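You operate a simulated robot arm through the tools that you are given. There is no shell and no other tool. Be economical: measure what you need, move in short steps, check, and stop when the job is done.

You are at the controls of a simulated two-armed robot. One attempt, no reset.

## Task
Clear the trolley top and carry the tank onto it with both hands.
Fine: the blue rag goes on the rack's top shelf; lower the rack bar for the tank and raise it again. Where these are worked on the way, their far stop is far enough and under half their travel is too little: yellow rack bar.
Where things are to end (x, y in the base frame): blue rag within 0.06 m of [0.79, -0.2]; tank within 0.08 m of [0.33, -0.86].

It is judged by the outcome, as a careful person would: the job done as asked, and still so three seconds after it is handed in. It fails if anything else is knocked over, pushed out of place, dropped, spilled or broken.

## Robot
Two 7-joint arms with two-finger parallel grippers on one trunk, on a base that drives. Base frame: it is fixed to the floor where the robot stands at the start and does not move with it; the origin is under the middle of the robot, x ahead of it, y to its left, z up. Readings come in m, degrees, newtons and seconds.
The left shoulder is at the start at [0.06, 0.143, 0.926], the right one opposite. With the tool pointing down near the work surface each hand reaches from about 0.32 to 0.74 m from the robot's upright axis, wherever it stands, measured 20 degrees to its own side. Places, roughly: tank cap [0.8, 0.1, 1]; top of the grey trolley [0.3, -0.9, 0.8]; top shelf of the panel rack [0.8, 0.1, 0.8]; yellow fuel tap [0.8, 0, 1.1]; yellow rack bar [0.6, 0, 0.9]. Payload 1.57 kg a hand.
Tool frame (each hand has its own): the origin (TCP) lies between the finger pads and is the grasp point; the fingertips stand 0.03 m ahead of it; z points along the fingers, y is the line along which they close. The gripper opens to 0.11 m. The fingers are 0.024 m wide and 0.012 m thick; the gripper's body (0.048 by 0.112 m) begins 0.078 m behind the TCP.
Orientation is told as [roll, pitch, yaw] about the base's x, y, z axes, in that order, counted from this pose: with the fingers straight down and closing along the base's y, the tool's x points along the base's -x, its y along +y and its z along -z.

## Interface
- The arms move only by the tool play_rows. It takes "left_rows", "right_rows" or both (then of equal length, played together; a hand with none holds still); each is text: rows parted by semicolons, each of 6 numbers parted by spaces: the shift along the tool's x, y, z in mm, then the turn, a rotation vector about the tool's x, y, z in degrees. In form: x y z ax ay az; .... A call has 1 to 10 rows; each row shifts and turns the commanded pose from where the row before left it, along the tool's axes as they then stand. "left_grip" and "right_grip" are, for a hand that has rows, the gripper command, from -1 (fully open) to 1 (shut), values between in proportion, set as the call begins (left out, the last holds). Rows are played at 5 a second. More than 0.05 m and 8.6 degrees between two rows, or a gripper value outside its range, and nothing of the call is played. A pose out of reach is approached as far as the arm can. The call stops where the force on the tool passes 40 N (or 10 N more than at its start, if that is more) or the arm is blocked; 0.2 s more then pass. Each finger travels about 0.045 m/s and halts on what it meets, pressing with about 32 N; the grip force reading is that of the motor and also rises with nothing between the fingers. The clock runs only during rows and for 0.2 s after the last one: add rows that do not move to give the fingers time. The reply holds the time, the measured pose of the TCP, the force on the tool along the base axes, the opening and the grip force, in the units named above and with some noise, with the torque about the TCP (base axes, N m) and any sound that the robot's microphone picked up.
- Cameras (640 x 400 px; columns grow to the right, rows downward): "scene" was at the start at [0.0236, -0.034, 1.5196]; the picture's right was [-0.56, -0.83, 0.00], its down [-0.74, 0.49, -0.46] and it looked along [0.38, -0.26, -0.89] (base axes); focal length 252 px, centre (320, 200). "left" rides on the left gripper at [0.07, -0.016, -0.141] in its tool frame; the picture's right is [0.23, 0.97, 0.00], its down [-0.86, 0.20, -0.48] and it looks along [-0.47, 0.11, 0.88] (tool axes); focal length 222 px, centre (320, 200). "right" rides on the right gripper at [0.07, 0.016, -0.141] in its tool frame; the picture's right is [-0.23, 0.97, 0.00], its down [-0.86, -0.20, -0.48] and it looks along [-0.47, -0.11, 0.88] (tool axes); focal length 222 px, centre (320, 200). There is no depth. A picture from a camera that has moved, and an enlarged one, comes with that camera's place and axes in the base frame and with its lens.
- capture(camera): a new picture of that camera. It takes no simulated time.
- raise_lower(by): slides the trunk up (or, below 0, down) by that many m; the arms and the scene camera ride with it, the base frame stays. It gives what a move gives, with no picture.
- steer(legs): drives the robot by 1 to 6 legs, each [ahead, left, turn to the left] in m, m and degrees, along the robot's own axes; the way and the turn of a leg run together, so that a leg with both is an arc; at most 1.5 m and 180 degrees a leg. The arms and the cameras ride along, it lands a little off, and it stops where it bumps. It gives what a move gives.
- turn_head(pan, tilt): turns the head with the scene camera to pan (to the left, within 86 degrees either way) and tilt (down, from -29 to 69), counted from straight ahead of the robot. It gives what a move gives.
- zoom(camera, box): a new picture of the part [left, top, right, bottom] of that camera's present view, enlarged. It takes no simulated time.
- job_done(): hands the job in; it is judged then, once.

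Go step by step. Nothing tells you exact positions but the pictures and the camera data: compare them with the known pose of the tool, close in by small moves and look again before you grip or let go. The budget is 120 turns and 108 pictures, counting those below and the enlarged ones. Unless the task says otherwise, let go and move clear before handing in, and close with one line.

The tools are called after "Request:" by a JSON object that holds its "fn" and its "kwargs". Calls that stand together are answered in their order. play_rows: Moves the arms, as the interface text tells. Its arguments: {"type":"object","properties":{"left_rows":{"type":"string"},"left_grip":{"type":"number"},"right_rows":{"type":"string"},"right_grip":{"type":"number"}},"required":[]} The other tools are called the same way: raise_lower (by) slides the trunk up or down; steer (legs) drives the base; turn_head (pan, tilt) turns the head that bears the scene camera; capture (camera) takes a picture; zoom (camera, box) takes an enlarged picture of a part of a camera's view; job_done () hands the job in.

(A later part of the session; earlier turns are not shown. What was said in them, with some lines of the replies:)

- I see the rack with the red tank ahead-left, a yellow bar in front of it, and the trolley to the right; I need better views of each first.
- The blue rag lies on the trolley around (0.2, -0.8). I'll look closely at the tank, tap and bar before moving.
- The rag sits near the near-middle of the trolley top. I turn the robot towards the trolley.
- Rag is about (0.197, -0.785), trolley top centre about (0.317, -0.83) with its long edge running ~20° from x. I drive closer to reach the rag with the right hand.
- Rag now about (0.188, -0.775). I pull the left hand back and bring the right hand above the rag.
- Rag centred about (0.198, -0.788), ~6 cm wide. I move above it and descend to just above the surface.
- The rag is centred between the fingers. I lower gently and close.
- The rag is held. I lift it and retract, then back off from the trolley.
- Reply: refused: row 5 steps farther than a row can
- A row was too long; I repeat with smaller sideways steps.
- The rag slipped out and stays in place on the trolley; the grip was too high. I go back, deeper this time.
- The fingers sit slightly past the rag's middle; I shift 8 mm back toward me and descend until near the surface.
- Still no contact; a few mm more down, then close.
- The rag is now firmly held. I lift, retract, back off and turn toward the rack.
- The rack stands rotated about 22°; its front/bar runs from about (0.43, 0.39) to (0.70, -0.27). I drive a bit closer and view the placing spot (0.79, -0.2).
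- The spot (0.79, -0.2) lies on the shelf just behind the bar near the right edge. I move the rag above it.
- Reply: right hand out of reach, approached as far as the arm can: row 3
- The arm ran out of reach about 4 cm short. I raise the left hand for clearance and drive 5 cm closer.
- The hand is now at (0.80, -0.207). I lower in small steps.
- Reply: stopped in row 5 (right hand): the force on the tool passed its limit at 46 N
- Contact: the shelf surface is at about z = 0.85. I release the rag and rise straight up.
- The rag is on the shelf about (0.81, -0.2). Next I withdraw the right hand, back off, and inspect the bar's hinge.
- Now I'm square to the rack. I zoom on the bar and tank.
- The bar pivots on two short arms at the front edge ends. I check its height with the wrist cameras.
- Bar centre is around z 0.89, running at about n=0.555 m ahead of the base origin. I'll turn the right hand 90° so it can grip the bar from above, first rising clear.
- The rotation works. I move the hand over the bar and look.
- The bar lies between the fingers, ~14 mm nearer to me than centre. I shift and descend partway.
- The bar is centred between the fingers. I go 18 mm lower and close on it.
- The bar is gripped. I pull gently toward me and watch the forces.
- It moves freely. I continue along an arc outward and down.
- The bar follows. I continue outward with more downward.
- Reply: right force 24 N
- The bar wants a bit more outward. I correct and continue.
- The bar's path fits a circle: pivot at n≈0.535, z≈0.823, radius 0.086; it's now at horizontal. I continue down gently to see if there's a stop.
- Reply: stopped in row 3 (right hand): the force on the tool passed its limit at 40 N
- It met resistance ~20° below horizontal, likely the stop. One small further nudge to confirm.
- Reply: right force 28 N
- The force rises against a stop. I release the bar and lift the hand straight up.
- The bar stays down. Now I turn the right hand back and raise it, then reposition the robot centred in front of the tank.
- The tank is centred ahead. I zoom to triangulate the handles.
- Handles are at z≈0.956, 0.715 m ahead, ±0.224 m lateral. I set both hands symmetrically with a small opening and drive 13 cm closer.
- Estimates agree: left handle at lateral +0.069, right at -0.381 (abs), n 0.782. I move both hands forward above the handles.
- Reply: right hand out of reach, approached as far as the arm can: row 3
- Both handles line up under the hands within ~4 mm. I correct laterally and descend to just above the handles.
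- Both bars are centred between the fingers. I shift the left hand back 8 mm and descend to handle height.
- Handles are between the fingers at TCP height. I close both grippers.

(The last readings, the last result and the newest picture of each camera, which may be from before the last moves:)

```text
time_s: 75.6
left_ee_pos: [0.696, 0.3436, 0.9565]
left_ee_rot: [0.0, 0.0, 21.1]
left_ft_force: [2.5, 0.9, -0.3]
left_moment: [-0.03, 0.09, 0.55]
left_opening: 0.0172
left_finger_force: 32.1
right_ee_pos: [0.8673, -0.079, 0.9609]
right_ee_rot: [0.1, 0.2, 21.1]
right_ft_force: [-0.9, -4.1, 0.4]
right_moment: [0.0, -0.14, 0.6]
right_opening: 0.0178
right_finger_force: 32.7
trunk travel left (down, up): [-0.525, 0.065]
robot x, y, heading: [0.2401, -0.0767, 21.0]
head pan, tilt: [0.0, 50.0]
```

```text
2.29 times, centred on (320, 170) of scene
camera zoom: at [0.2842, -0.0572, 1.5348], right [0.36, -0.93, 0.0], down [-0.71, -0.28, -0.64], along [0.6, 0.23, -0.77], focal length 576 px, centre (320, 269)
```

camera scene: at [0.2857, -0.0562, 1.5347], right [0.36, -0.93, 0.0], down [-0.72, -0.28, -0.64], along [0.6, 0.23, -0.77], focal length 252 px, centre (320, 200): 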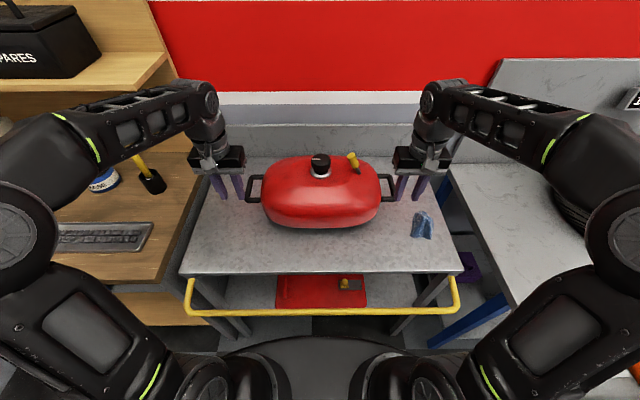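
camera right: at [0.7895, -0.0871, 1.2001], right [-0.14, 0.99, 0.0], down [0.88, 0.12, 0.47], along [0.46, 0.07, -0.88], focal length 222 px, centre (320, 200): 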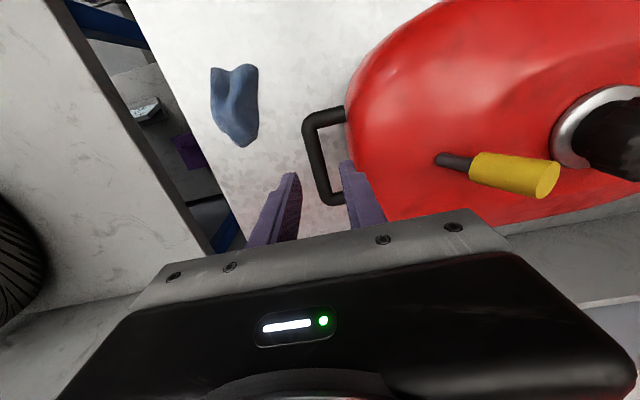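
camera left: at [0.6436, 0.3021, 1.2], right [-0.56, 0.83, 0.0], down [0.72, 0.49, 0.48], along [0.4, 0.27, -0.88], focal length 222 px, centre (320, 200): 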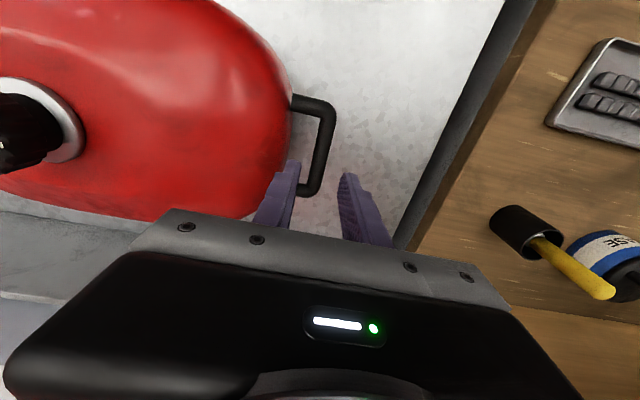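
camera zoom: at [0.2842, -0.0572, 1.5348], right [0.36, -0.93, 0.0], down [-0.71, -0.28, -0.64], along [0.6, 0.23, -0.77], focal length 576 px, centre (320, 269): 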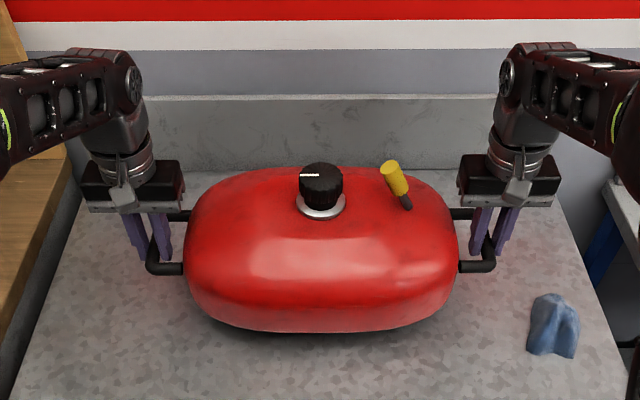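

Both handles gripped. I lift with the trunk so the tank stays level.

Request:
{"fn": "raise_lower", "kwargs": {"by": 0.02}}

Request:
{"fn": "raise_lower", "kwargs": {"by": 0.035}}

Request:
{"fn": "zoom", "kwargs": {"camera": "scene", "box": [180, 100, 460, 240]}}

```text
time_s: 76.3
left_ee_pos: [0.6963, 0.3435, 0.9782]
left_ee_rot: [0.0, 0.0, 21.0]
left_ft_force: [1.4, 2.3, -6.4]
left_moment: [0.05, -0.06, 0.51]
left_opening: 0.0175
left_finger_force: 31.6
right_ee_pos: [0.8675, -0.0788, 0.9804]
right_ee_rot: [0.1, 0.6, 21.0]
right_ft_force: [-1.4, -1.1, -4.9]
right_moment: [-0.07, 0.18, 0.64]
right_opening: 0.0176
right_finger_force: 32.0
trunk travel left (down, up): [-0.545, 0.045]
robot x, y, heading: [0.2407, -0.0727, 20.7]
head pan, tilt: [0.0, 50.0]
```

```text
time_s: 77.1
left_ee_pos: [0.6955, 0.3435, 1.012]
left_ee_rot: [-0.1, 0.1, 21.0]
left_ft_force: [2.1, 2.2, -5.0]
left_moment: [0.06, -0.2, 0.54]
left_opening: 0.0174
left_finger_force: 31.4
right_ee_pos: [0.8676, -0.0785, 1.0148]
right_ee_rot: [0.1, 0.5, 21.0]
right_ft_force: [-1.0, -2.2, -5.5]
right_moment: [-0.15, 0.29, 0.69]
right_opening: 0.0176
right_finger_force: 31.9
trunk travel left (down, up): [-0.58, 0.01]
robot x, y, heading: [0.2395, -0.0728, 21.2]
head pan, tilt: [0.0, 50.0]
```

```text
2.29 times, centred on (320, 170) of scene
camera zoom: at [0.2852, -0.0564, 1.5898], right [0.36, -0.93, 0.0], down [-0.72, -0.28, -0.64], along [0.6, 0.23, -0.77], focal length 576 px, centre (320, 269)
```

zoom: 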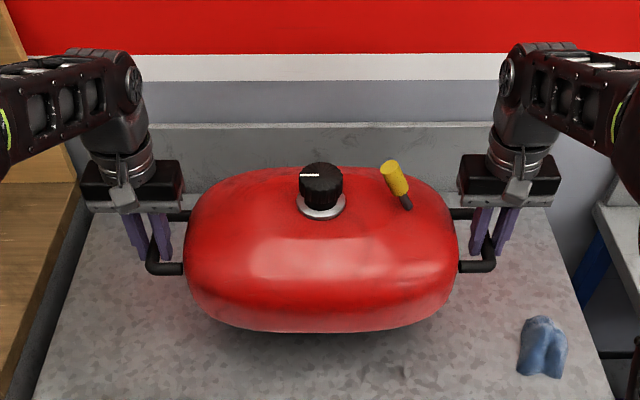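

The tank is lifted (about 11 N total), level. I back straight out from the rack.

Request:
{"fn": "steer", "kwargs": {"legs": [[-0.35, 0, 0]]}}

Request:
{"fn": "capture", "kwargs": {"camera": "scene"}}

```text
time_s: 79.3
left_ee_pos: [0.369, 0.2183, 1.0128]
left_ee_rot: [0.1, 0.0, 21.2]
left_ft_force: [0.3, 2.7, -5.6]
left_moment: [0.0, 0.09, 0.5]
left_opening: 0.0177
left_finger_force: 32.7
right_ee_pos: [0.5415, -0.204, 1.0155]
right_ee_rot: [0.1, 0.3, 21.1]
right_ft_force: [-2.2, -3.6, -4.5]
right_moment: [-0.06, -0.02, 0.64]
right_opening: 0.0176
right_finger_force: 32.2
trunk travel left (down, up): [-0.58, 0.01]
robot x, y, heading: [-0.0861, -0.2015, 21.4]
head pan, tilt: [0.0, 50.0]
```

```text
44 pictures are left
camera scene: at [-0.0414, -0.1829, 1.5898], right [0.36, -0.93, 0.0], down [-0.71, -0.28, -0.64], along [0.6, 0.23, -0.77], focal length 252 px, centre (320, 200)
```

scene: 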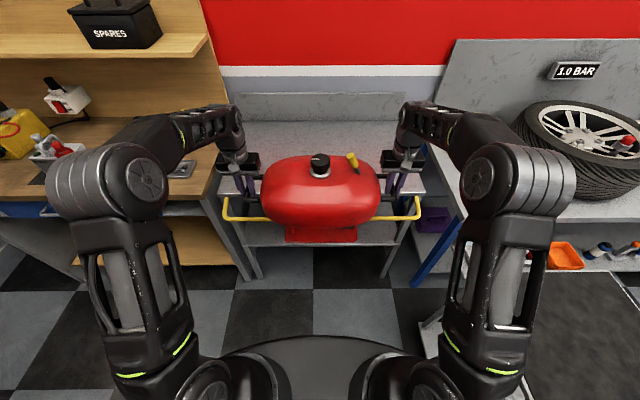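

Clear of the rack. I turn right toward the trolley.

Request:
{"fn": "steer", "kwargs": {"legs": [[0, 0, -45], [0, 0, -45.5]]}}

Request:
{"fn": "capture", "kwargs": {"camera": "scene"}}

```text
time_s: 83.9
left_ee_pos: [0.3301, -0.6607, 1.0123]
left_ee_rot: [-0.1, 0.0, -69.3]
left_ft_force: [1.1, -3.1, -4.1]
left_moment: [0.12, 0.02, 0.52]
left_opening: 0.0176
left_finger_force: 32.2
right_ee_pos: [-0.0945, -0.8304, 1.0143]
right_ee_rot: [0.0, 0.4, -69.4]
right_ft_force: [-1.3, 3.1, -4.3]
right_moment: [0.04, 0.0, 0.64]
right_opening: 0.0176
right_finger_force: 31.9
trunk travel left (down, up): [-0.58, 0.01]
robot x, y, heading: [-0.0841, -0.2039, -69.4]
head pan, tilt: [0.0, 50.0]
```

```text
43 pictures are left
camera scene: at [-0.0686, -0.2452, 1.5898], right [-0.94, -0.35, 0.0], down [-0.27, 0.72, -0.64], along [0.23, -0.6, -0.77], focal length 252 px, centre (320, 200)
```

scene: 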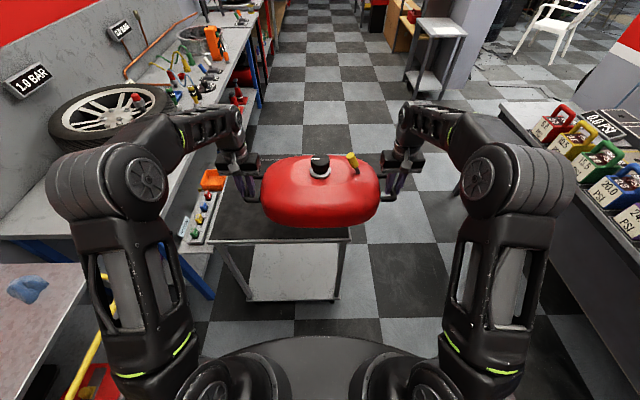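

The trolley is ahead; tank needs to go ~0.14 m left and ~0.16 m ahead. I shift left and then ahead 0.10.

Request:
{"fn": "steer", "kwargs": {"legs": [[0, 0.14, 0], [0.1, 0, 0]]}}

Request:
{"fn": "capture", "kwargs": {"camera": "scene"}}

```text
time_s: 86.0
left_ee_pos: [0.4964, -0.7042, 1.0117]
left_ee_rot: [0.0, 0.0, -69.2]
left_ft_force: [1.1, -2.3, -5.7]
left_moment: [-0.13, -0.01, 0.49]
left_opening: 0.0178
left_finger_force: 31.8
right_ee_pos: [0.0726, -0.8734, 1.0133]
right_ee_rot: [0.1, 0.5, -69.4]
right_ft_force: [-1.1, 1.2, -4.8]
right_moment: [0.31, 0.13, 0.6]
right_opening: 0.0175
right_finger_force: 32.1
trunk travel left (down, up): [-0.58, 0.01]
robot x, y, heading: [0.0798, -0.2441, -69.2]
head pan, tilt: [0.0, 50.0]
```

```text
42 pictures are left
camera scene: at [0.0987, -0.2904, 1.5897], right [-0.94, -0.35, 0.0], down [-0.27, 0.72, -0.64], along [0.23, -0.6, -0.77], focal length 252 px, centre (320, 200)
```

scene: 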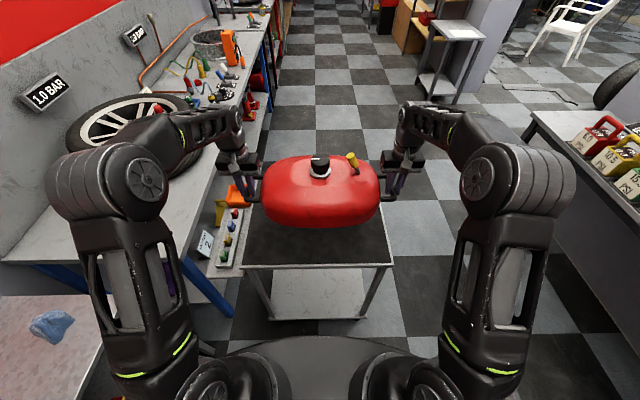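

Tank mid at (0.285, -0.789) over the trolley. I extend 6 cm ahead while lowering both hands together.

Request:
{"fn": "play_rows", "kwargs": {"left_rows": "-6 0 10 0 0 0;-10 1 14 0 0 0;-11 1 14 0 0 0;-11 1 14 0 0 0;-11 1 14 0 0 0;-11 1 14 0 0 0;0 0 0 0 0 0", "right_rows": "-6 0 10 0 0 0;-10 1 14 0 0 0;-11 1 14 0 0 0;-11 1 14 0 0 0;-11 1 14 0 0 0;-11 1 14 0 0 0;0 0 0 0 0 0"}}

Request:
{"fn": "capture", "kwargs": {"camera": "scene"}}

Request:
{"fn": "capture", "kwargs": {"camera": "left"}}

```text
time_s: 87.6
left_ee_pos: [0.5226, -0.7579, 0.9332]
left_ee_rot: [0.0, -0.1, -69.2]
left_ft_force: [-1.5, -2.7, -3.7]
left_moment: [-0.18, -0.01, 0.43]
left_opening: 0.0176
left_finger_force: 31.8
right_ee_pos: [0.0984, -0.9261, 0.9355]
right_ee_rot: [0.1, 0.6, -69.4]
right_ft_force: [1.8, 3.6, -4.3]
right_moment: [0.27, 0.07, 0.59]
right_opening: 0.0175
right_finger_force: 32.3
trunk travel left (down, up): [-0.58, 0.01]
robot x, y, heading: [0.0813, -0.2457, -69.4]
head pan, tilt: [0.0, 50.0]
```

```text
41 pictures are left
camera scene: at [0.0979, -0.2881, 1.5898], right [-0.94, -0.35, 0.0], down [-0.27, 0.72, -0.64], along [0.23, -0.6, -0.77], focal length 252 px, centre (320, 200)
```

scene: 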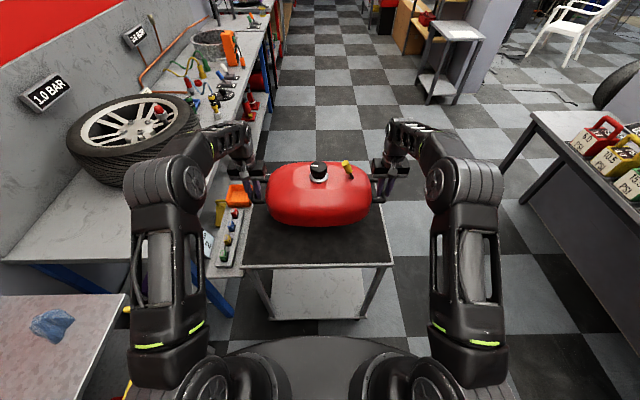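

```text
40 pictures are left
camera left: at [0.4829, -0.6989, 1.0734], right [0.83, 0.56, 0.0], down [0.49, -0.73, 0.48], along [0.27, -0.4, -0.88], focal length 222 px, centre (320, 200)
```

left: 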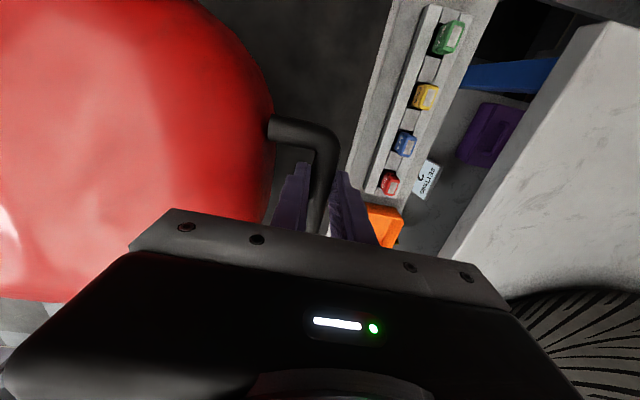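

Clearance to the tray items is fine. I lower slowly until touchdown.

Request:
{"fn": "play_rows", "kwargs": {"left_rows": "0 0 8 0 0 0;0 0 8 0 0 0;0 0 7 0 0 0;0 0 6 0 0 0;0 0 0 0 0 0", "right_rows": "0 0 8 0 0 0;0 0 8 0 0 0;0 0 7 0 0 0;0 0 6 0 0 0;0 0 0 0 0 0"}}

Request:
{"fn": "play_rows", "kwargs": {"left_rows": "0 0 5 0 0 0;0 0 4 0 0 0;0 0 4 0 0 0;0 0 0 0 0 0", "right_rows": "0 0 5 0 0 0;0 0 4 0 0 0;0 0 4 0 0 0;0 0 0 0 0 0"}}

Request:
{"fn": "zoom", "kwargs": {"camera": "scene", "box": [220, 130, 420, 280]}}

```text
time_s: 88.8
left_ee_pos: [0.5219, -0.7579, 0.9025]
left_ee_rot: [0.1, 0.1, -69.3]
left_ft_force: [-0.2, -0.8, -3.7]
left_moment: [-0.03, 0.02, 0.37]
left_opening: 0.0177
left_finger_force: 32.0
right_ee_pos: [0.0978, -0.9263, 0.9054]
right_ee_rot: [0.2, 0.4, -69.4]
right_ft_force: [1.0, 2.3, -5.1]
right_moment: [0.14, 0.04, 0.49]
right_opening: 0.0178
right_finger_force: 31.9
trunk travel left (down, up): [-0.58, 0.01]
robot x, y, heading: [0.0792, -0.246, -69.4]
head pan, tilt: [0.0, 50.0]
```

```text
time_s: 89.8
left_ee_pos: [0.522, -0.7587, 0.8908]
left_ee_rot: [0.0, 0.1, -69.2]
left_ft_force: [1.3, -0.3, -5.3]
left_moment: [0.03, -0.05, 0.29]
left_opening: 0.0174
left_finger_force: 32.7
right_ee_pos: [0.0976, -0.926, 0.8919]
right_ee_rot: [0.2, 0.4, -69.4]
right_ft_force: [-1.8, 0.6, -5.2]
right_moment: [0.11, -0.02, 0.42]
right_opening: 0.0177
right_finger_force: 31.8
trunk travel left (down, up): [-0.58, 0.01]
robot x, y, heading: [0.0799, -0.2453, -69.2]
head pan, tilt: [0.0, 50.0]
```

```text
2.67 times, centred on (320, 205) of scene
camera zoom: at [0.0982, -0.2887, 1.5898], right [-0.94, -0.35, 0.0], down [-0.27, 0.72, -0.64], along [0.23, -0.6, -0.77], focal length 671 px, centre (320, 187)
```

zoom: 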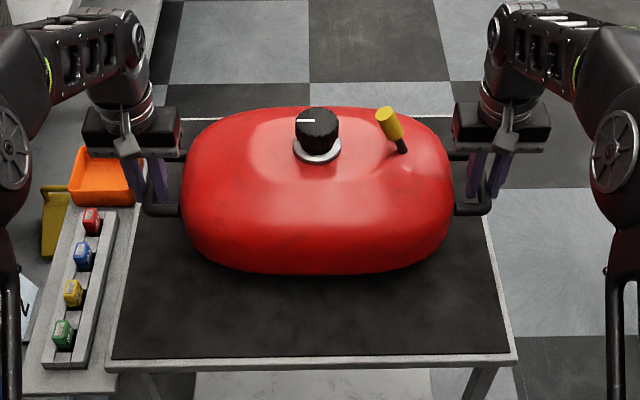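

Not down yet (weight still on the hands). I keep lowering.

Request:
{"fn": "play_rows", "kwargs": {"left_rows": "0 0 4 0 0 0;0 0 3 0 0 0;0 0 3 0 0 0;0 0 0 0 0 0", "right_rows": "0 0 4 0 0 0;0 0 3 0 0 0;0 0 3 0 0 0;0 0 0 0 0 0"}}

Request:
{"fn": "play_rows", "kwargs": {"left_rows": "0 0 3 0 0 0;0 0 2 0 0 0;0 0 0 0 0 0", "right_rows": "0 0 3 0 0 0;0 0 2 0 0 0;0 0 0 0 0 0"}}

```text
time_s: 90.8
left_ee_pos: [0.5209, -0.7577, 0.886]
left_ee_rot: [0.0, -0.6, -69.1]
left_ft_force: [5.6, -4.0, 27.4]
left_moment: [-0.1, -0.14, 0.79]
left_opening: 0.0183
left_finger_force: 32.1
right_ee_pos: [0.0971, -0.9251, 0.8862]
right_ee_rot: [0.1, -0.1, -69.4]
right_ft_force: [-1.7, -6.6, 28.7]
right_moment: [-0.15, -0.01, 0.75]
right_opening: 0.0181
right_finger_force: 31.7
trunk travel left (down, up): [-0.58, 0.01]
robot x, y, heading: [0.0834, -0.2444, -69.1]
head pan, tilt: [0.0, 50.0]
```

```text
time_s: 91.6
left_ee_pos: [0.522, -0.757, 0.8795]
left_ee_rot: [0.0, -0.3, -69.2]
left_ft_force: [5.6, -3.5, 28.1]
left_moment: [-0.01, -0.04, 0.2]
left_opening: 0.0177
left_finger_force: 32.2
right_ee_pos: [0.0965, -0.9243, 0.881]
right_ee_rot: [0.1, 0.1, -69.5]
right_ft_force: [-2.4, -4.0, 28.8]
right_moment: [-0.03, 0.04, 0.38]
right_opening: 0.0176
right_finger_force: 32.4
trunk travel left (down, up): [-0.58, 0.01]
robot x, y, heading: [0.08, -0.2455, -69.4]
head pan, tilt: [0.0, 50.0]
```

The tank stands on the trolley. I relax the pressure and open both grippers slightly, then rise straight up.

Request:
{"fn": "play_rows", "kwargs": {"left_rows": "0 0 -4 0 0 0;0 0 0 0 0 0", "right_rows": "0 0 -4 0 0 0;0 0 0 0 0 0"}}

Request:
{"fn": "play_rows", "kwargs": {"left_rows": "0 0 0 0 0 0;0 0 0 0 0 0;0 0 0 0 0 0", "right_rows": "0 0 0 0 0 0;0 0 0 0 0 0;0 0 0 0 0 0", "left_grip": 0.4, "right_grip": 0.4}}

Request:
{"fn": "play_rows", "kwargs": {"left_rows": "0 0 -15 0 0 0;0 0 -20 0 0 0;0 0 -30 0 0 0;0 0 -40 0 0 0;0 0 -40 0 0 0;0 0 0 0 0 0", "right_rows": "0 0 -15 0 0 0;0 0 -20 0 0 0;0 0 -30 0 0 0;0 0 -40 0 0 0;0 0 -40 0 0 0;0 0 0 0 0 0"}}

Request:
{"fn": "capture", "kwargs": {"camera": "scene"}}

```text
time_s: 92.2
left_ee_pos: [0.523, -0.758, 0.8791]
left_ee_rot: [0.0, 0.0, -69.3]
left_ft_force: [4.7, -2.7, 12.0]
left_moment: [-0.9, -0.38, 0.29]
left_opening: 0.0174
left_finger_force: 32.3
right_ee_pos: [0.0972, -0.9241, 0.8808]
right_ee_rot: [0.1, 0.5, -69.4]
right_ft_force: [-2.3, -2.0, 9.0]
right_moment: [-0.88, -0.36, 0.33]
right_opening: 0.0176
right_finger_force: 31.8
trunk travel left (down, up): [-0.58, 0.01]
robot x, y, heading: [0.0825, -0.2443, -68.9]
head pan, tilt: [0.0, 50.0]
```

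```text
time_s: 93.0
left_ee_pos: [0.5216, -0.7582, 0.8802]
left_ee_rot: [0.0, 0.0, -69.3]
left_ft_force: [-0.3, 0.6, 0.5]
left_moment: [-0.04, 0.0, 0.0]
left_opening: 0.0329
left_finger_force: 0.1
right_ee_pos: [0.0979, -0.9248, 0.8798]
right_ee_rot: [0.0, 0.6, -69.4]
right_ft_force: [0.4, -0.5, 0.2]
right_moment: [0.0, 0.05, -0.04]
right_opening: 0.033
right_finger_force: 0.1
trunk travel left (down, up): [-0.58, 0.01]
robot x, y, heading: [0.0823, -0.2419, -69.2]
head pan, tilt: [0.0, 50.0]
```

```text
time_s: 94.4
left_ee_pos: [0.5219, -0.7589, 1.0255]
left_ee_rot: [0.0, 0.0, -69.2]
left_ft_force: [0.1, -0.4, 0.2]
left_moment: [0.04, 0.04, -0.02]
left_opening: 0.0332
left_finger_force: 0.1
right_ee_pos: [0.0991, -0.9256, 1.0268]
right_ee_rot: [0.1, 0.5, -69.5]
right_ft_force: [-0.5, 0.1, 0.2]
right_moment: [0.02, 0.0, 0.0]
right_opening: 0.0333
right_finger_force: 0.1
trunk travel left (down, up): [-0.58, 0.01]
robot x, y, heading: [0.0831, -0.2461, -69.3]
head pan, tilt: [0.0, 50.0]
```

```text
38 pictures are left
camera scene: at [0.0981, -0.2884, 1.5898], right [-0.94, -0.35, 0.0], down [-0.27, 0.72, -0.64], along [0.23, -0.6, -0.77], focal length 252 px, centre (320, 200)
```

scene: 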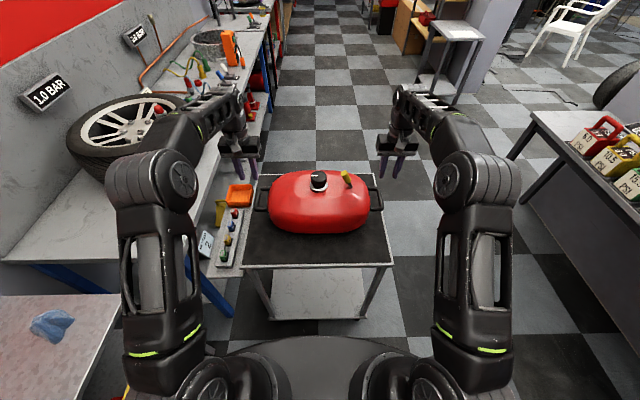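

The tank rests at about (0.31, -0.845). Now I back off and return to the rack to raise the bar.

Request:
{"fn": "steer", "kwargs": {"legs": [[-0.15, 0, 0]]}}

Request:
{"fn": "play_rows", "kwargs": {"left_rows": "45 0 0 0 0 0;45 0 0 0 0 0;45 0 0 0 0 0;45 0 0 0 0 0;30 0 0 0 0 0;0 0 0 0 0 0", "right_rows": "45 0 0 0 0 0;45 0 0 0 0 0;45 0 0 0 0 0;45 0 0 0 0 0;0 0 0 0 0 0;0 0 0 0 0 0", "left_grip": -1, "right_grip": -0.2}}

Request:
{"fn": "steer", "kwargs": {"legs": [[0, -0.05, 0], [0, 0, 45], [0, 0, 45.3]]}}

Request:
{"fn": "capture", "kwargs": {"camera": "scene"}}

```text
time_s: 95.7
left_ee_pos: [0.4688, -0.6159, 1.0258]
left_ee_rot: [0.0, -0.1, -69.3]
left_ft_force: [-1.3, 0.7, 0.2]
left_moment: [-0.06, -0.01, 0.03]
left_opening: 0.0332
left_finger_force: 0.1
right_ee_pos: [0.0441, -0.7852, 1.0276]
right_ee_rot: [0.1, 0.4, -69.5]
right_ft_force: [0.0, 1.2, 0.0]
right_moment: [-0.01, 0.03, 0.01]
right_opening: 0.0328
right_finger_force: 0.1
trunk travel left (down, up): [-0.58, 0.01]
robot x, y, heading: [0.0267, -0.1048, -69.1]
head pan, tilt: [0.0, 50.0]
```

```text
time_s: 97.1
left_ee_pos: [0.3956, -0.42, 1.025]
left_ee_rot: [-0.1, 0.0, -69.3]
left_ft_force: [0.3, 0.5, -0.6]
left_moment: [0.0, 0.03, 0.0]
left_opening: 0.1102
left_finger_force: 0.0
right_ee_pos: [-0.0174, -0.617, 1.0272]
right_ee_rot: [0.1, 0.4, -69.3]
right_ft_force: [-0.1, -0.1, 0.4]
right_moment: [0.01, 0.01, -0.01]
right_opening: 0.0657
right_finger_force: 0.0
trunk travel left (down, up): [-0.58, 0.01]
robot x, y, heading: [0.0286, -0.1032, -69.7]
head pan, tilt: [0.0, 50.0]
```

```text
time_s: 102.2
left_ee_pos: [0.2981, 0.244, 1.0241]
left_ee_rot: [0.0, 0.0, 20.6]
left_ft_force: [0.0, 0.5, 0.0]
left_moment: [-0.01, -0.05, 0.01]
left_opening: 0.1104
left_finger_force: 0.1
right_ee_pos: [0.492, -0.1692, 1.0277]
right_ee_rot: [0.2, 0.3, 20.4]
right_ft_force: [0.5, -0.3, 0.2]
right_moment: [-0.02, 0.0, 0.0]
right_opening: 0.0661
right_finger_force: 0.0
trunk travel left (down, up): [-0.58, 0.01]
robot x, y, heading: [-0.0167, -0.1224, 20.5]
head pan, tilt: [0.0, 50.0]
```

```text
37 pictures are left
camera scene: at [0.0252, -0.1038, 1.5898], right [0.35, -0.94, 0.0], down [-0.72, -0.27, -0.64], along [0.6, 0.23, -0.77], focal length 252 px, centre (320, 200)
```

scene: 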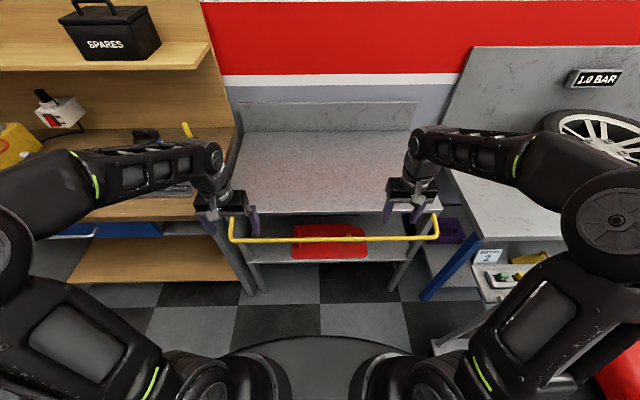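

I lower the trunk to its earlier height and turn the right hand 90° again over the bar.

Request:
{"fn": "raise_lower", "kwargs": {"by": -0.055}}

Request:
{"fn": "play_rows", "kwargs": {"right_rows": "0 0 0 0 0 -8.5;0 0 0 0 0 -8.5;0 0 0 0 0 -8.5;0 0 0 0 0 -8.5;0 0 0 0 0 -8.5;0 0 0 0 0 -8.5;0 0 0 0 0 -8.5;0 0 0 0 0 -8.5;0 0 0 0 0 -8.5;0 0 0 0 0 -8.5"}}

Request:
{"fn": "play_rows", "kwargs": {"right_rows": "0 0 0 0 0 -5.2;0 -25 0 0 0 0;0 -25 30 0 0 0;0 0 30 0 0 0;0 0 0 0 0 0"}}

Request:
{"fn": "capture", "kwargs": {"camera": "right"}}

Request:
{"fn": "zoom", "kwargs": {"camera": "scene", "box": [220, 150, 480, 280]}}

```text
time_s: 103.1
left_ee_pos: [0.2974, 0.2434, 0.971]
left_ee_rot: [-0.1, 0.0, 20.6]
left_ft_force: [0.8, 0.7, 0.0]
left_moment: [-0.01, -0.02, -0.01]
left_opening: 0.11
left_finger_force: 0.0
right_ee_pos: [0.4933, -0.1686, 0.9726]
right_ee_rot: [0.1, 0.4, 20.4]
right_ft_force: [-0.3, -0.1, 0.2]
right_moment: [-0.03, 0.01, 0.01]
right_opening: 0.0661
right_finger_force: 0.0
trunk travel left (down, up): [-0.525, 0.065]
robot x, y, heading: [-0.0214, -0.1212, 20.7]
head pan, tilt: [0.0, 50.0]
```

```text
time_s: 105.3
left_ee_pos: [0.2972, 0.2443, 0.9712]
left_ee_rot: [0.0, 0.0, 20.6]
left_ft_force: [-0.3, -0.7, 0.1]
left_moment: [-0.01, 0.01, -0.05]
left_opening: 0.11
left_finger_force: 0.1
right_ee_pos: [0.4927, -0.1685, 0.9715]
right_ee_rot: [0.4, 0.0, 105.6]
right_ft_force: [-0.1, -0.3, -0.6]
right_moment: [-0.02, -0.02, -0.01]
right_opening: 0.0665
right_finger_force: 0.1
trunk travel left (down, up): [-0.525, 0.065]
robot x, y, heading: [-0.0179, -0.1201, 20.9]
head pan, tilt: [0.0, 50.0]
```

```text
time_s: 106.5
left_ee_pos: [0.2969, 0.2435, 0.9706]
left_ee_rot: [0.0, 0.0, 20.7]
left_ft_force: [0.5, -0.2, -1.1]
left_moment: [0.01, 0.02, 0.01]
left_opening: 0.11
left_finger_force: 0.1
right_ee_pos: [0.5396, -0.1515, 0.9125]
right_ee_rot: [0.4, -0.1, 110.6]
right_ft_force: [0.1, -0.9, 0.4]
right_moment: [0.0, 0.0, 0.01]
right_opening: 0.0657
right_finger_force: 0.1
trunk travel left (down, up): [-0.525, 0.065]
robot x, y, heading: [-0.0201, -0.1233, 20.6]
head pan, tilt: [0.0, 50.0]
```

```text
36 pictures are left
camera right: at [0.5489, -0.2222, 1.0528], right [-0.99, -0.13, 0.01], down [-0.11, 0.87, 0.48], along [-0.07, 0.47, -0.88], focal length 222 px, centre (320, 200)
```

right: 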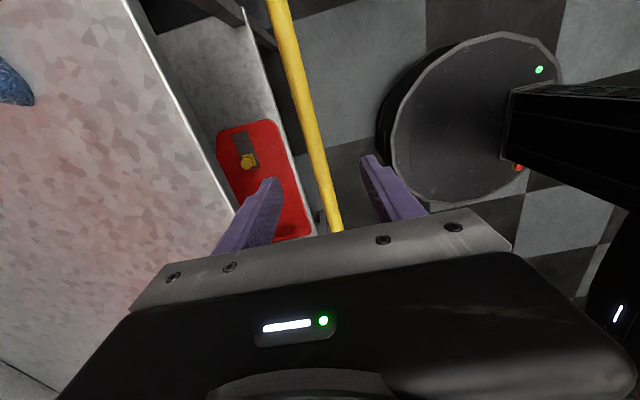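

```text
2.46 times, centred on (350, 215) of scene
camera zoom: at [0.0253, -0.104, 1.5348], right [0.35, -0.94, 0.0], down [-0.72, -0.27, -0.64], along [0.6, 0.23, -0.77], focal length 620 px, centre (246, 163)
```

zoom: 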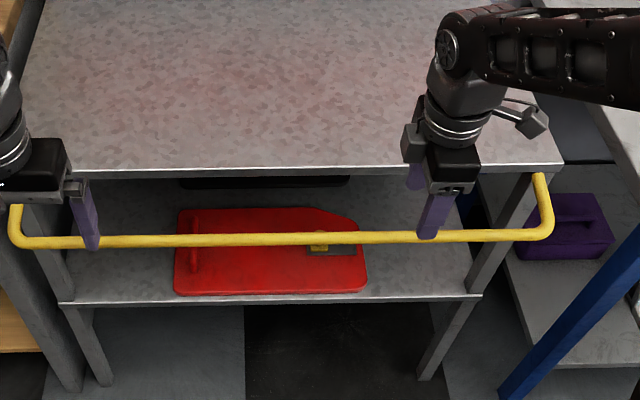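

The bar is ~1 cm further than centre. I shift, descend and close on it.

Request:
{"fn": "play_rows", "kwargs": {"right_rows": "0 -8 0 0 0 0;0 0 30 0 0 0;0 0 30 0 0 0;0 0 30 0 0 0;0 0 20 0 0 0;0 0 15 0 0 0;0 0 0 0 0 0"}}

Request:
{"fn": "play_rows", "kwargs": {"right_rows": "0 0 0 0 0 0;0 0 0 0 0 0;0 0 0 0 0 0;0 0 0 0 0 0;0 0 0 0 0 0", "right_grip": 1}}

Request:
{"fn": "zoom", "kwargs": {"camera": "scene", "box": [220, 150, 480, 280]}}

```text
time_s: 108.1
left_ee_pos: [0.2976, 0.2457, 0.9697]
left_ee_rot: [0.0, 0.0, 20.6]
left_ft_force: [-1.0, -0.2, 0.3]
left_moment: [0.01, -0.03, -0.02]
left_opening: 0.1102
left_finger_force: 0.1
right_ee_pos: [0.5457, -0.1495, 0.7868]
right_ee_rot: [0.4, 0.0, 110.6]
right_ft_force: [0.1, 0.9, -0.1]
right_moment: [0.01, -0.01, 0.06]
right_opening: 0.066
right_finger_force: 0.2
trunk travel left (down, up): [-0.525, 0.065]
robot x, y, heading: [-0.0195, -0.1211, 20.6]
head pan, tilt: [0.0, 50.0]
```

```text
time_s: 109.3
left_ee_pos: [0.2969, 0.2432, 0.9705]
left_ee_rot: [0.1, -0.1, 20.6]
left_ft_force: [0.7, 0.1, -0.6]
left_moment: [0.01, -0.01, 0.01]
left_opening: 0.1099
left_finger_force: 0.0
right_ee_pos: [0.5416, -0.1506, 0.787]
right_ee_rot: [0.6, 0.0, 110.8]
right_ft_force: [-24.5, -7.2, -0.5]
right_moment: [0.39, -0.66, 0.72]
right_opening: 0.0178
right_finger_force: 33.0
trunk travel left (down, up): [-0.525, 0.065]
robot x, y, heading: [-0.0194, -0.1229, 20.5]
head pan, tilt: [0.0, 50.0]
```

```text
2.46 times, centred on (350, 215) of scene
camera zoom: at [0.0223, -0.105, 1.5349], right [0.35, -0.94, 0.0], down [-0.72, -0.27, -0.64], along [0.6, 0.23, -0.76], focal length 620 px, centre (246, 163)
```

zoom: 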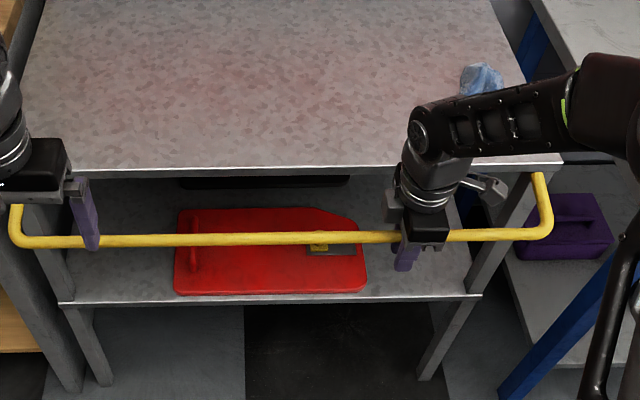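

Gripped. I relax the 4 mm offset and then raise the bar along the same arc.

Request:
{"fn": "play_rows", "kwargs": {"right_rows": "0 4 0 0 0 0;0 1 -9 0 0 0;0 1 -9 0 0 0;0 0 -9 0 0 0;0 0 -9 0 0 0;0 0 0 0 0 0"}}

Request:
{"fn": "play_rows", "kwargs": {"right_rows": "0 -2 -8 0 0 0;0 -2 -8 0 0 0;0 -3 -8 0 0 0;0 0 0 0 0 0"}}

```text
time_s: 110.7
left_ee_pos: [0.2973, 0.2447, 0.9705]
left_ee_rot: [0.0, -0.1, 20.6]
left_ft_force: [0.8, -1.0, 0.0]
left_moment: [-0.01, -0.01, 0.0]
left_opening: 0.1099
left_finger_force: 0.0
right_ee_pos: [0.5402, -0.1503, 0.8235]
right_ee_rot: [0.4, -0.1, 110.7]
right_ft_force: [-12.5, -2.2, -2.1]
right_moment: [0.37, -0.1, 0.83]
right_opening: 0.0175
right_finger_force: 32.6
trunk travel left (down, up): [-0.525, 0.065]
robot x, y, heading: [-0.0193, -0.1202, 20.8]
head pan, tilt: [0.0, 50.0]
```

```text
time_s: 111.7
left_ee_pos: [0.2954, 0.244, 0.9708]
left_ee_rot: [0.0, -0.1, 20.5]
left_ft_force: [0.7, -0.4, 0.4]
left_moment: [0.0, -0.03, 0.01]
left_opening: 0.1095
left_finger_force: 0.1
right_ee_pos: [0.5466, -0.1487, 0.8482]
right_ee_rot: [0.4, -0.1, 110.6]
right_ft_force: [-16.8, -2.6, 1.8]
right_moment: [0.33, -0.18, 0.77]
right_opening: 0.0177
right_finger_force: 32.6
trunk travel left (down, up): [-0.525, 0.065]
robot x, y, heading: [-0.022, -0.1234, 20.8]
head pan, tilt: [0.0, 50.0]
```

Forces modest; I correct slightly outward and continue the arc up and inward.

Request:
{"fn": "play_rows", "kwargs": {"right_rows": "0 0 -9 0 0 0;0 -4 -9 0 0 0;0 -5 -9 0 0 0;0 -5 -6 0 0 0;0 0 0 0 0 0"}}

Request:
{"fn": "play_rows", "kwargs": {"right_rows": "0 -7 -7 0 0 0;0 -8 -6 0 0 0;0 -8 -4 0 0 0;0 0 0 0 0 0"}}

Request:
{"fn": "zoom", "kwargs": {"camera": "scene", "box": [220, 150, 480, 280]}}

```text
time_s: 112.9
left_ee_pos: [0.2993, 0.2447, 0.9697]
left_ee_rot: [0.0, 0.1, 20.5]
left_ft_force: [0.1, 0.2, -0.4]
left_moment: [-0.01, -0.01, -0.05]
left_opening: 0.1099
left_finger_force: 0.0
right_ee_pos: [0.5626, -0.1418, 0.8792]
right_ee_rot: [0.4, -0.1, 110.7]
right_ft_force: [8.4, 8.4, -15.6]
right_moment: [-0.16, 0.32, 0.77]
right_opening: 0.0181
right_finger_force: 32.6
trunk travel left (down, up): [-0.525, 0.065]
robot x, y, heading: [-0.0223, -0.1167, 20.7]
head pan, tilt: [0.0, 50.0]
```

```text
time_s: 113.9
left_ee_pos: [0.2973, 0.2454, 0.969]
left_ee_rot: [0.0, 0.1, 20.7]
left_ft_force: [-0.3, -0.3, -0.2]
left_moment: [0.03, 0.01, -0.01]
left_opening: 0.11
left_finger_force: 0.1
right_ee_pos: [0.5818, -0.1344, 0.8962]
right_ee_rot: [0.4, -0.1, 110.8]
right_ft_force: [-6.5, 7.3, -4.9]
right_moment: [0.21, 0.23, 0.75]
right_opening: 0.0178
right_finger_force: 33.0
trunk travel left (down, up): [-0.525, 0.065]
robot x, y, heading: [-0.0194, -0.1202, 20.7]
head pan, tilt: [0.0, 50.0]
```

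```text
2.46 times, centred on (350, 215) of scene
camera zoom: at [0.0247, -0.1031, 1.535], right [0.35, -0.94, 0.0], down [-0.72, -0.27, -0.64], along [0.6, 0.22, -0.77], focal length 620 px, centre (246, 163)
```

zoom: 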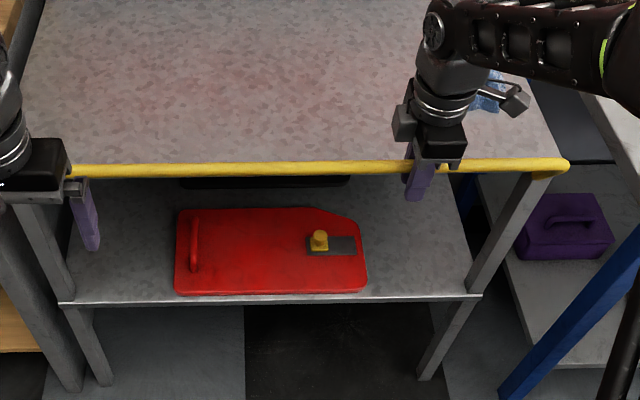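

On track. I push it on to the upright position.

Request:
{"fn": "play_rows", "kwargs": {"right_rows": "0 -9 -3 0 0 0;0 -9 -2 0 0 0;0 -9 -1 0 0 0;0 -9 0 0 0 0;0 -7 0 0 0 0;0 0 0 0 0 0"}}

Request:
{"fn": "play_rows", "kwargs": {"right_rows": "0 -3 0 0 0 0;0 -2 0 0 0 0;0 0 0 0 0 0"}}

Request:
{"fn": "zoom", "kwargs": {"camera": "scene", "box": [220, 150, 480, 280]}}

```text
time_s: 115.3
left_ee_pos: [0.2961, 0.2448, 0.9711]
left_ee_rot: [0.0, 0.0, 20.6]
left_ft_force: [0.8, -0.7, -0.7]
left_moment: [0.0, -0.01, 0.02]
left_opening: 0.1101
left_finger_force: 0.2
right_ee_pos: [0.6213, -0.1186, 0.9051]
right_ee_rot: [0.1, -0.1, 110.6]
right_ft_force: [-2.2, 6.9, 28.0]
right_moment: [-0.14, -0.06, 0.78]
right_opening: 0.0181
right_finger_force: 32.4
trunk travel left (down, up): [-0.525, 0.065]
robot x, y, heading: [-0.0165, -0.1227, 20.6]
head pan, tilt: [0.0, 50.0]
```

```text
time_s: 116.1
left_ee_pos: [0.2948, 0.2442, 0.9713]
left_ee_rot: [-0.1, -0.1, 20.6]
left_ft_force: [0.4, 0.5, -1.0]
left_moment: [0.02, 0.01, -0.03]
left_opening: 0.1099
left_finger_force: 0.0
right_ee_pos: [0.6235, -0.1191, 0.9032]
right_ee_rot: [0.4, -0.1, 110.6]
right_ft_force: [-14.8, 1.3, 25.5]
right_moment: [0.04, -0.28, 0.76]
right_opening: 0.0176
right_finger_force: 32.6
trunk travel left (down, up): [-0.525, 0.065]
robot x, y, heading: [-0.0196, -0.1239, 20.4]
head pan, tilt: [0.0, 50.0]
```

```text
2.46 times, centred on (350, 215) of scene
camera zoom: at [0.0205, -0.104, 1.535], right [0.35, -0.94, 0.0], down [-0.72, -0.27, -0.65], along [0.6, 0.23, -0.76], focal length 620 px, centre (246, 163)
```

zoom: 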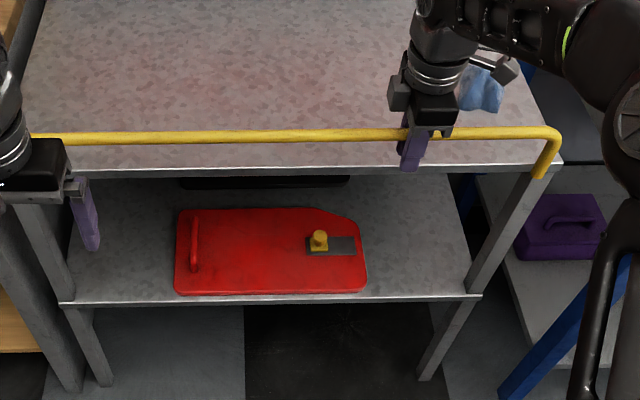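

The bar is back upright at n≈0.54 against its stop. I release and lift away.

Request:
{"fn": "play_rows", "kwargs": {"right_rows": "0 0 0 0 0 0;0 0 0 0 0 0;0 0 0 0 0 0", "right_grip": -0.2}}

Request:
{"fn": "play_rows", "kwargs": {"right_rows": "0 0 -20 0 0 0;0 0 -40 0 0 0;0 0 -45 0 0 0;0 0 -40 0 0 0;0 0 0 0 0 0"}}

Request:
{"fn": "steer", "kwargs": {"legs": [[-0.2, 0, 0]]}}

Request:
{"fn": "capture", "kwargs": {"camera": "scene"}}

```text
time_s: 116.9
left_ee_pos: [0.2975, 0.2444, 0.9702]
left_ee_rot: [0.0, 0.0, 20.6]
left_ft_force: [-0.1, 0.4, 0.3]
left_moment: [0.04, 0.02, -0.01]
left_opening: 0.11
left_finger_force: 0.0
right_ee_pos: [0.6273, -0.1183, 0.9028]
right_ee_rot: [0.4, -0.1, 110.6]
right_ft_force: [-0.3, 0.5, -0.1]
right_moment: [0.0, -0.02, -0.01]
right_opening: 0.0659
right_finger_force: 0.0
trunk travel left (down, up): [-0.525, 0.065]
robot x, y, heading: [-0.0207, -0.1222, 20.6]
head pan, tilt: [0.0, 50.0]
```

```text
time_s: 118.1
left_ee_pos: [0.2979, 0.2431, 0.9696]
left_ee_rot: [0.1, 0.0, 20.4]
left_ft_force: [-0.7, -0.4, 0.1]
left_moment: [0.0, 0.04, -0.01]
left_opening: 0.1101
left_finger_force: 0.1
right_ee_pos: [0.6291, -0.119, 1.0371]
right_ee_rot: [0.3, -0.2, 110.6]
right_ft_force: [0.2, 0.1, 0.7]
right_moment: [0.02, -0.01, 0.04]
right_opening: 0.066
right_finger_force: 0.0
right hand out of reach, approached as far as the arm can: row 4
trunk travel left (down, up): [-0.525, 0.065]
robot x, y, heading: [-0.0193, -0.1272, 20.4]
head pan, tilt: [0.0, 50.0]
```

```text
time_s: 119.7
left_ee_pos: [0.1105, 0.1731, 0.9707]
left_ee_rot: [0.1, 0.0, 20.6]
left_ft_force: [-0.2, 0.0, 0.6]
left_moment: [-0.02, -0.1, -0.03]
left_opening: 0.1103
left_finger_force: 0.0
right_ee_pos: [0.4398, -0.1885, 1.0391]
right_ee_rot: [0.3, 0.0, 110.7]
right_ft_force: [-0.2, 0.0, -0.3]
right_moment: [-0.01, -0.05, -0.04]
right_opening: 0.0659
right_finger_force: 0.0
trunk travel left (down, up): [-0.525, 0.065]
robot x, y, heading: [-0.2076, -0.1961, 20.5]
head pan, tilt: [0.0, 50.0]
```

```text
31 pictures are left
camera scene: at [-0.1632, -0.1746, 1.5349], right [0.35, -0.94, 0.0], down [-0.72, -0.27, -0.64], along [0.6, 0.23, -0.77], focal length 252 px, centre (320, 200)
```

scene: 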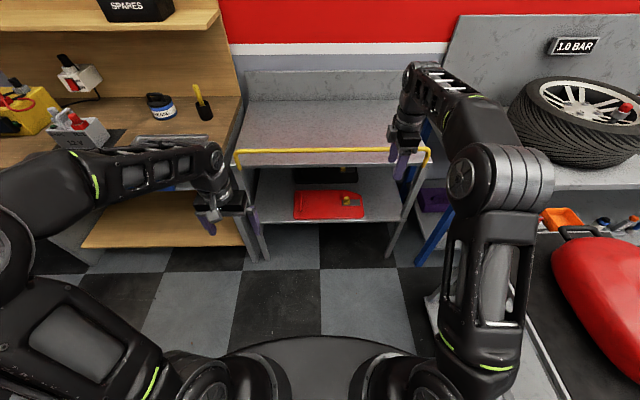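

The bar is up and holds. I pull the right hand back to check rag and tank positions once more.

Request:
{"fn": "play_rows", "kwargs": {"right_rows": "0 45 0 0 0 0;0 45 0 0 0 0;0 45 0 0 0 0;0 0 0 0 0 0"}}

Request:
{"fn": "turn_head", "kwargs": {"pan": -25, "tilt": 40}}

Request:
{"fn": "capture", "kwargs": {"camera": "scene"}}

```text
time_s: 120.7
left_ee_pos: [0.1111, 0.1736, 0.9702]
left_ee_rot: [0.0, -0.1, 20.6]
left_ft_force: [0.1, 0.2, 0.3]
left_moment: [0.0, -0.03, 0.02]
left_opening: 0.1102
left_finger_force: 0.1
right_ee_pos: [0.3162, -0.2366, 1.0384]
right_ee_rot: [0.4, -0.2, 110.6]
right_ft_force: [0.8, 0.2, -0.1]
right_moment: [-0.02, 0.01, 0.01]
right_opening: 0.0659
right_finger_force: 0.1
trunk travel left (down, up): [-0.525, 0.065]
robot x, y, heading: [-0.2036, -0.1906, 20.5]
head pan, tilt: [0.0, 50.0]
```

```text
time_s: 121.6
left_ee_pos: [0.1109, 0.1737, 0.9706]
left_ee_rot: [0.0, -0.1, 20.5]
left_ft_force: [-0.4, 0.8, 0.2]
left_moment: [0.01, -0.01, -0.04]
left_opening: 0.1101
left_finger_force: 0.0
right_ee_pos: [0.3155, -0.2372, 1.0384]
right_ee_rot: [0.4, -0.1, 110.6]
right_ft_force: [-0.1, 0.2, 0.7]
right_moment: [0.02, -0.01, -0.02]
right_opening: 0.0661
right_finger_force: 0.1
trunk travel left (down, up): [-0.525, 0.065]
robot x, y, heading: [-0.2029, -0.1932, 20.2]
head pan, tilt: [-25.0, 40.0]
```

```text
30 pictures are left
camera scene: at [-0.1493, -0.2077, 1.549], right [-0.08, -1.0, 0.0], down [-0.64, 0.05, -0.77], along [0.76, -0.06, -0.64], focal length 252 px, centre (320, 200)
```

scene: 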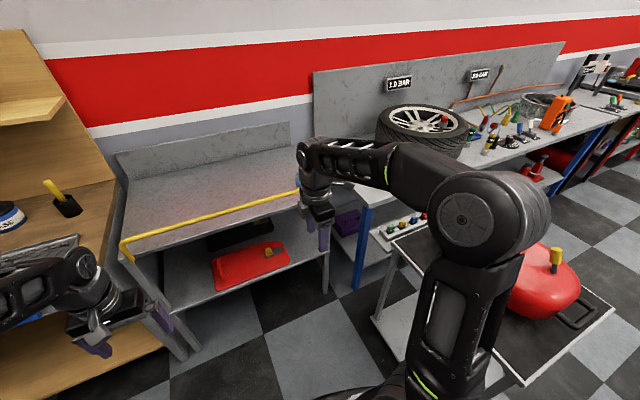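

The bar is raised, the rag is at about (0.81, -0.20), and the tank rests on the trolley at about (0.31, -0.845), with both hands clear. I hand the job in.

Request:
{"fn": "job_done", "kwargs": {}}

```text
The job is handed in.
```

The job is handed in: the blue rag is on the rack's top shelf, the tank is on the trolley, and the yellow bar is raised again, with both hands clear.
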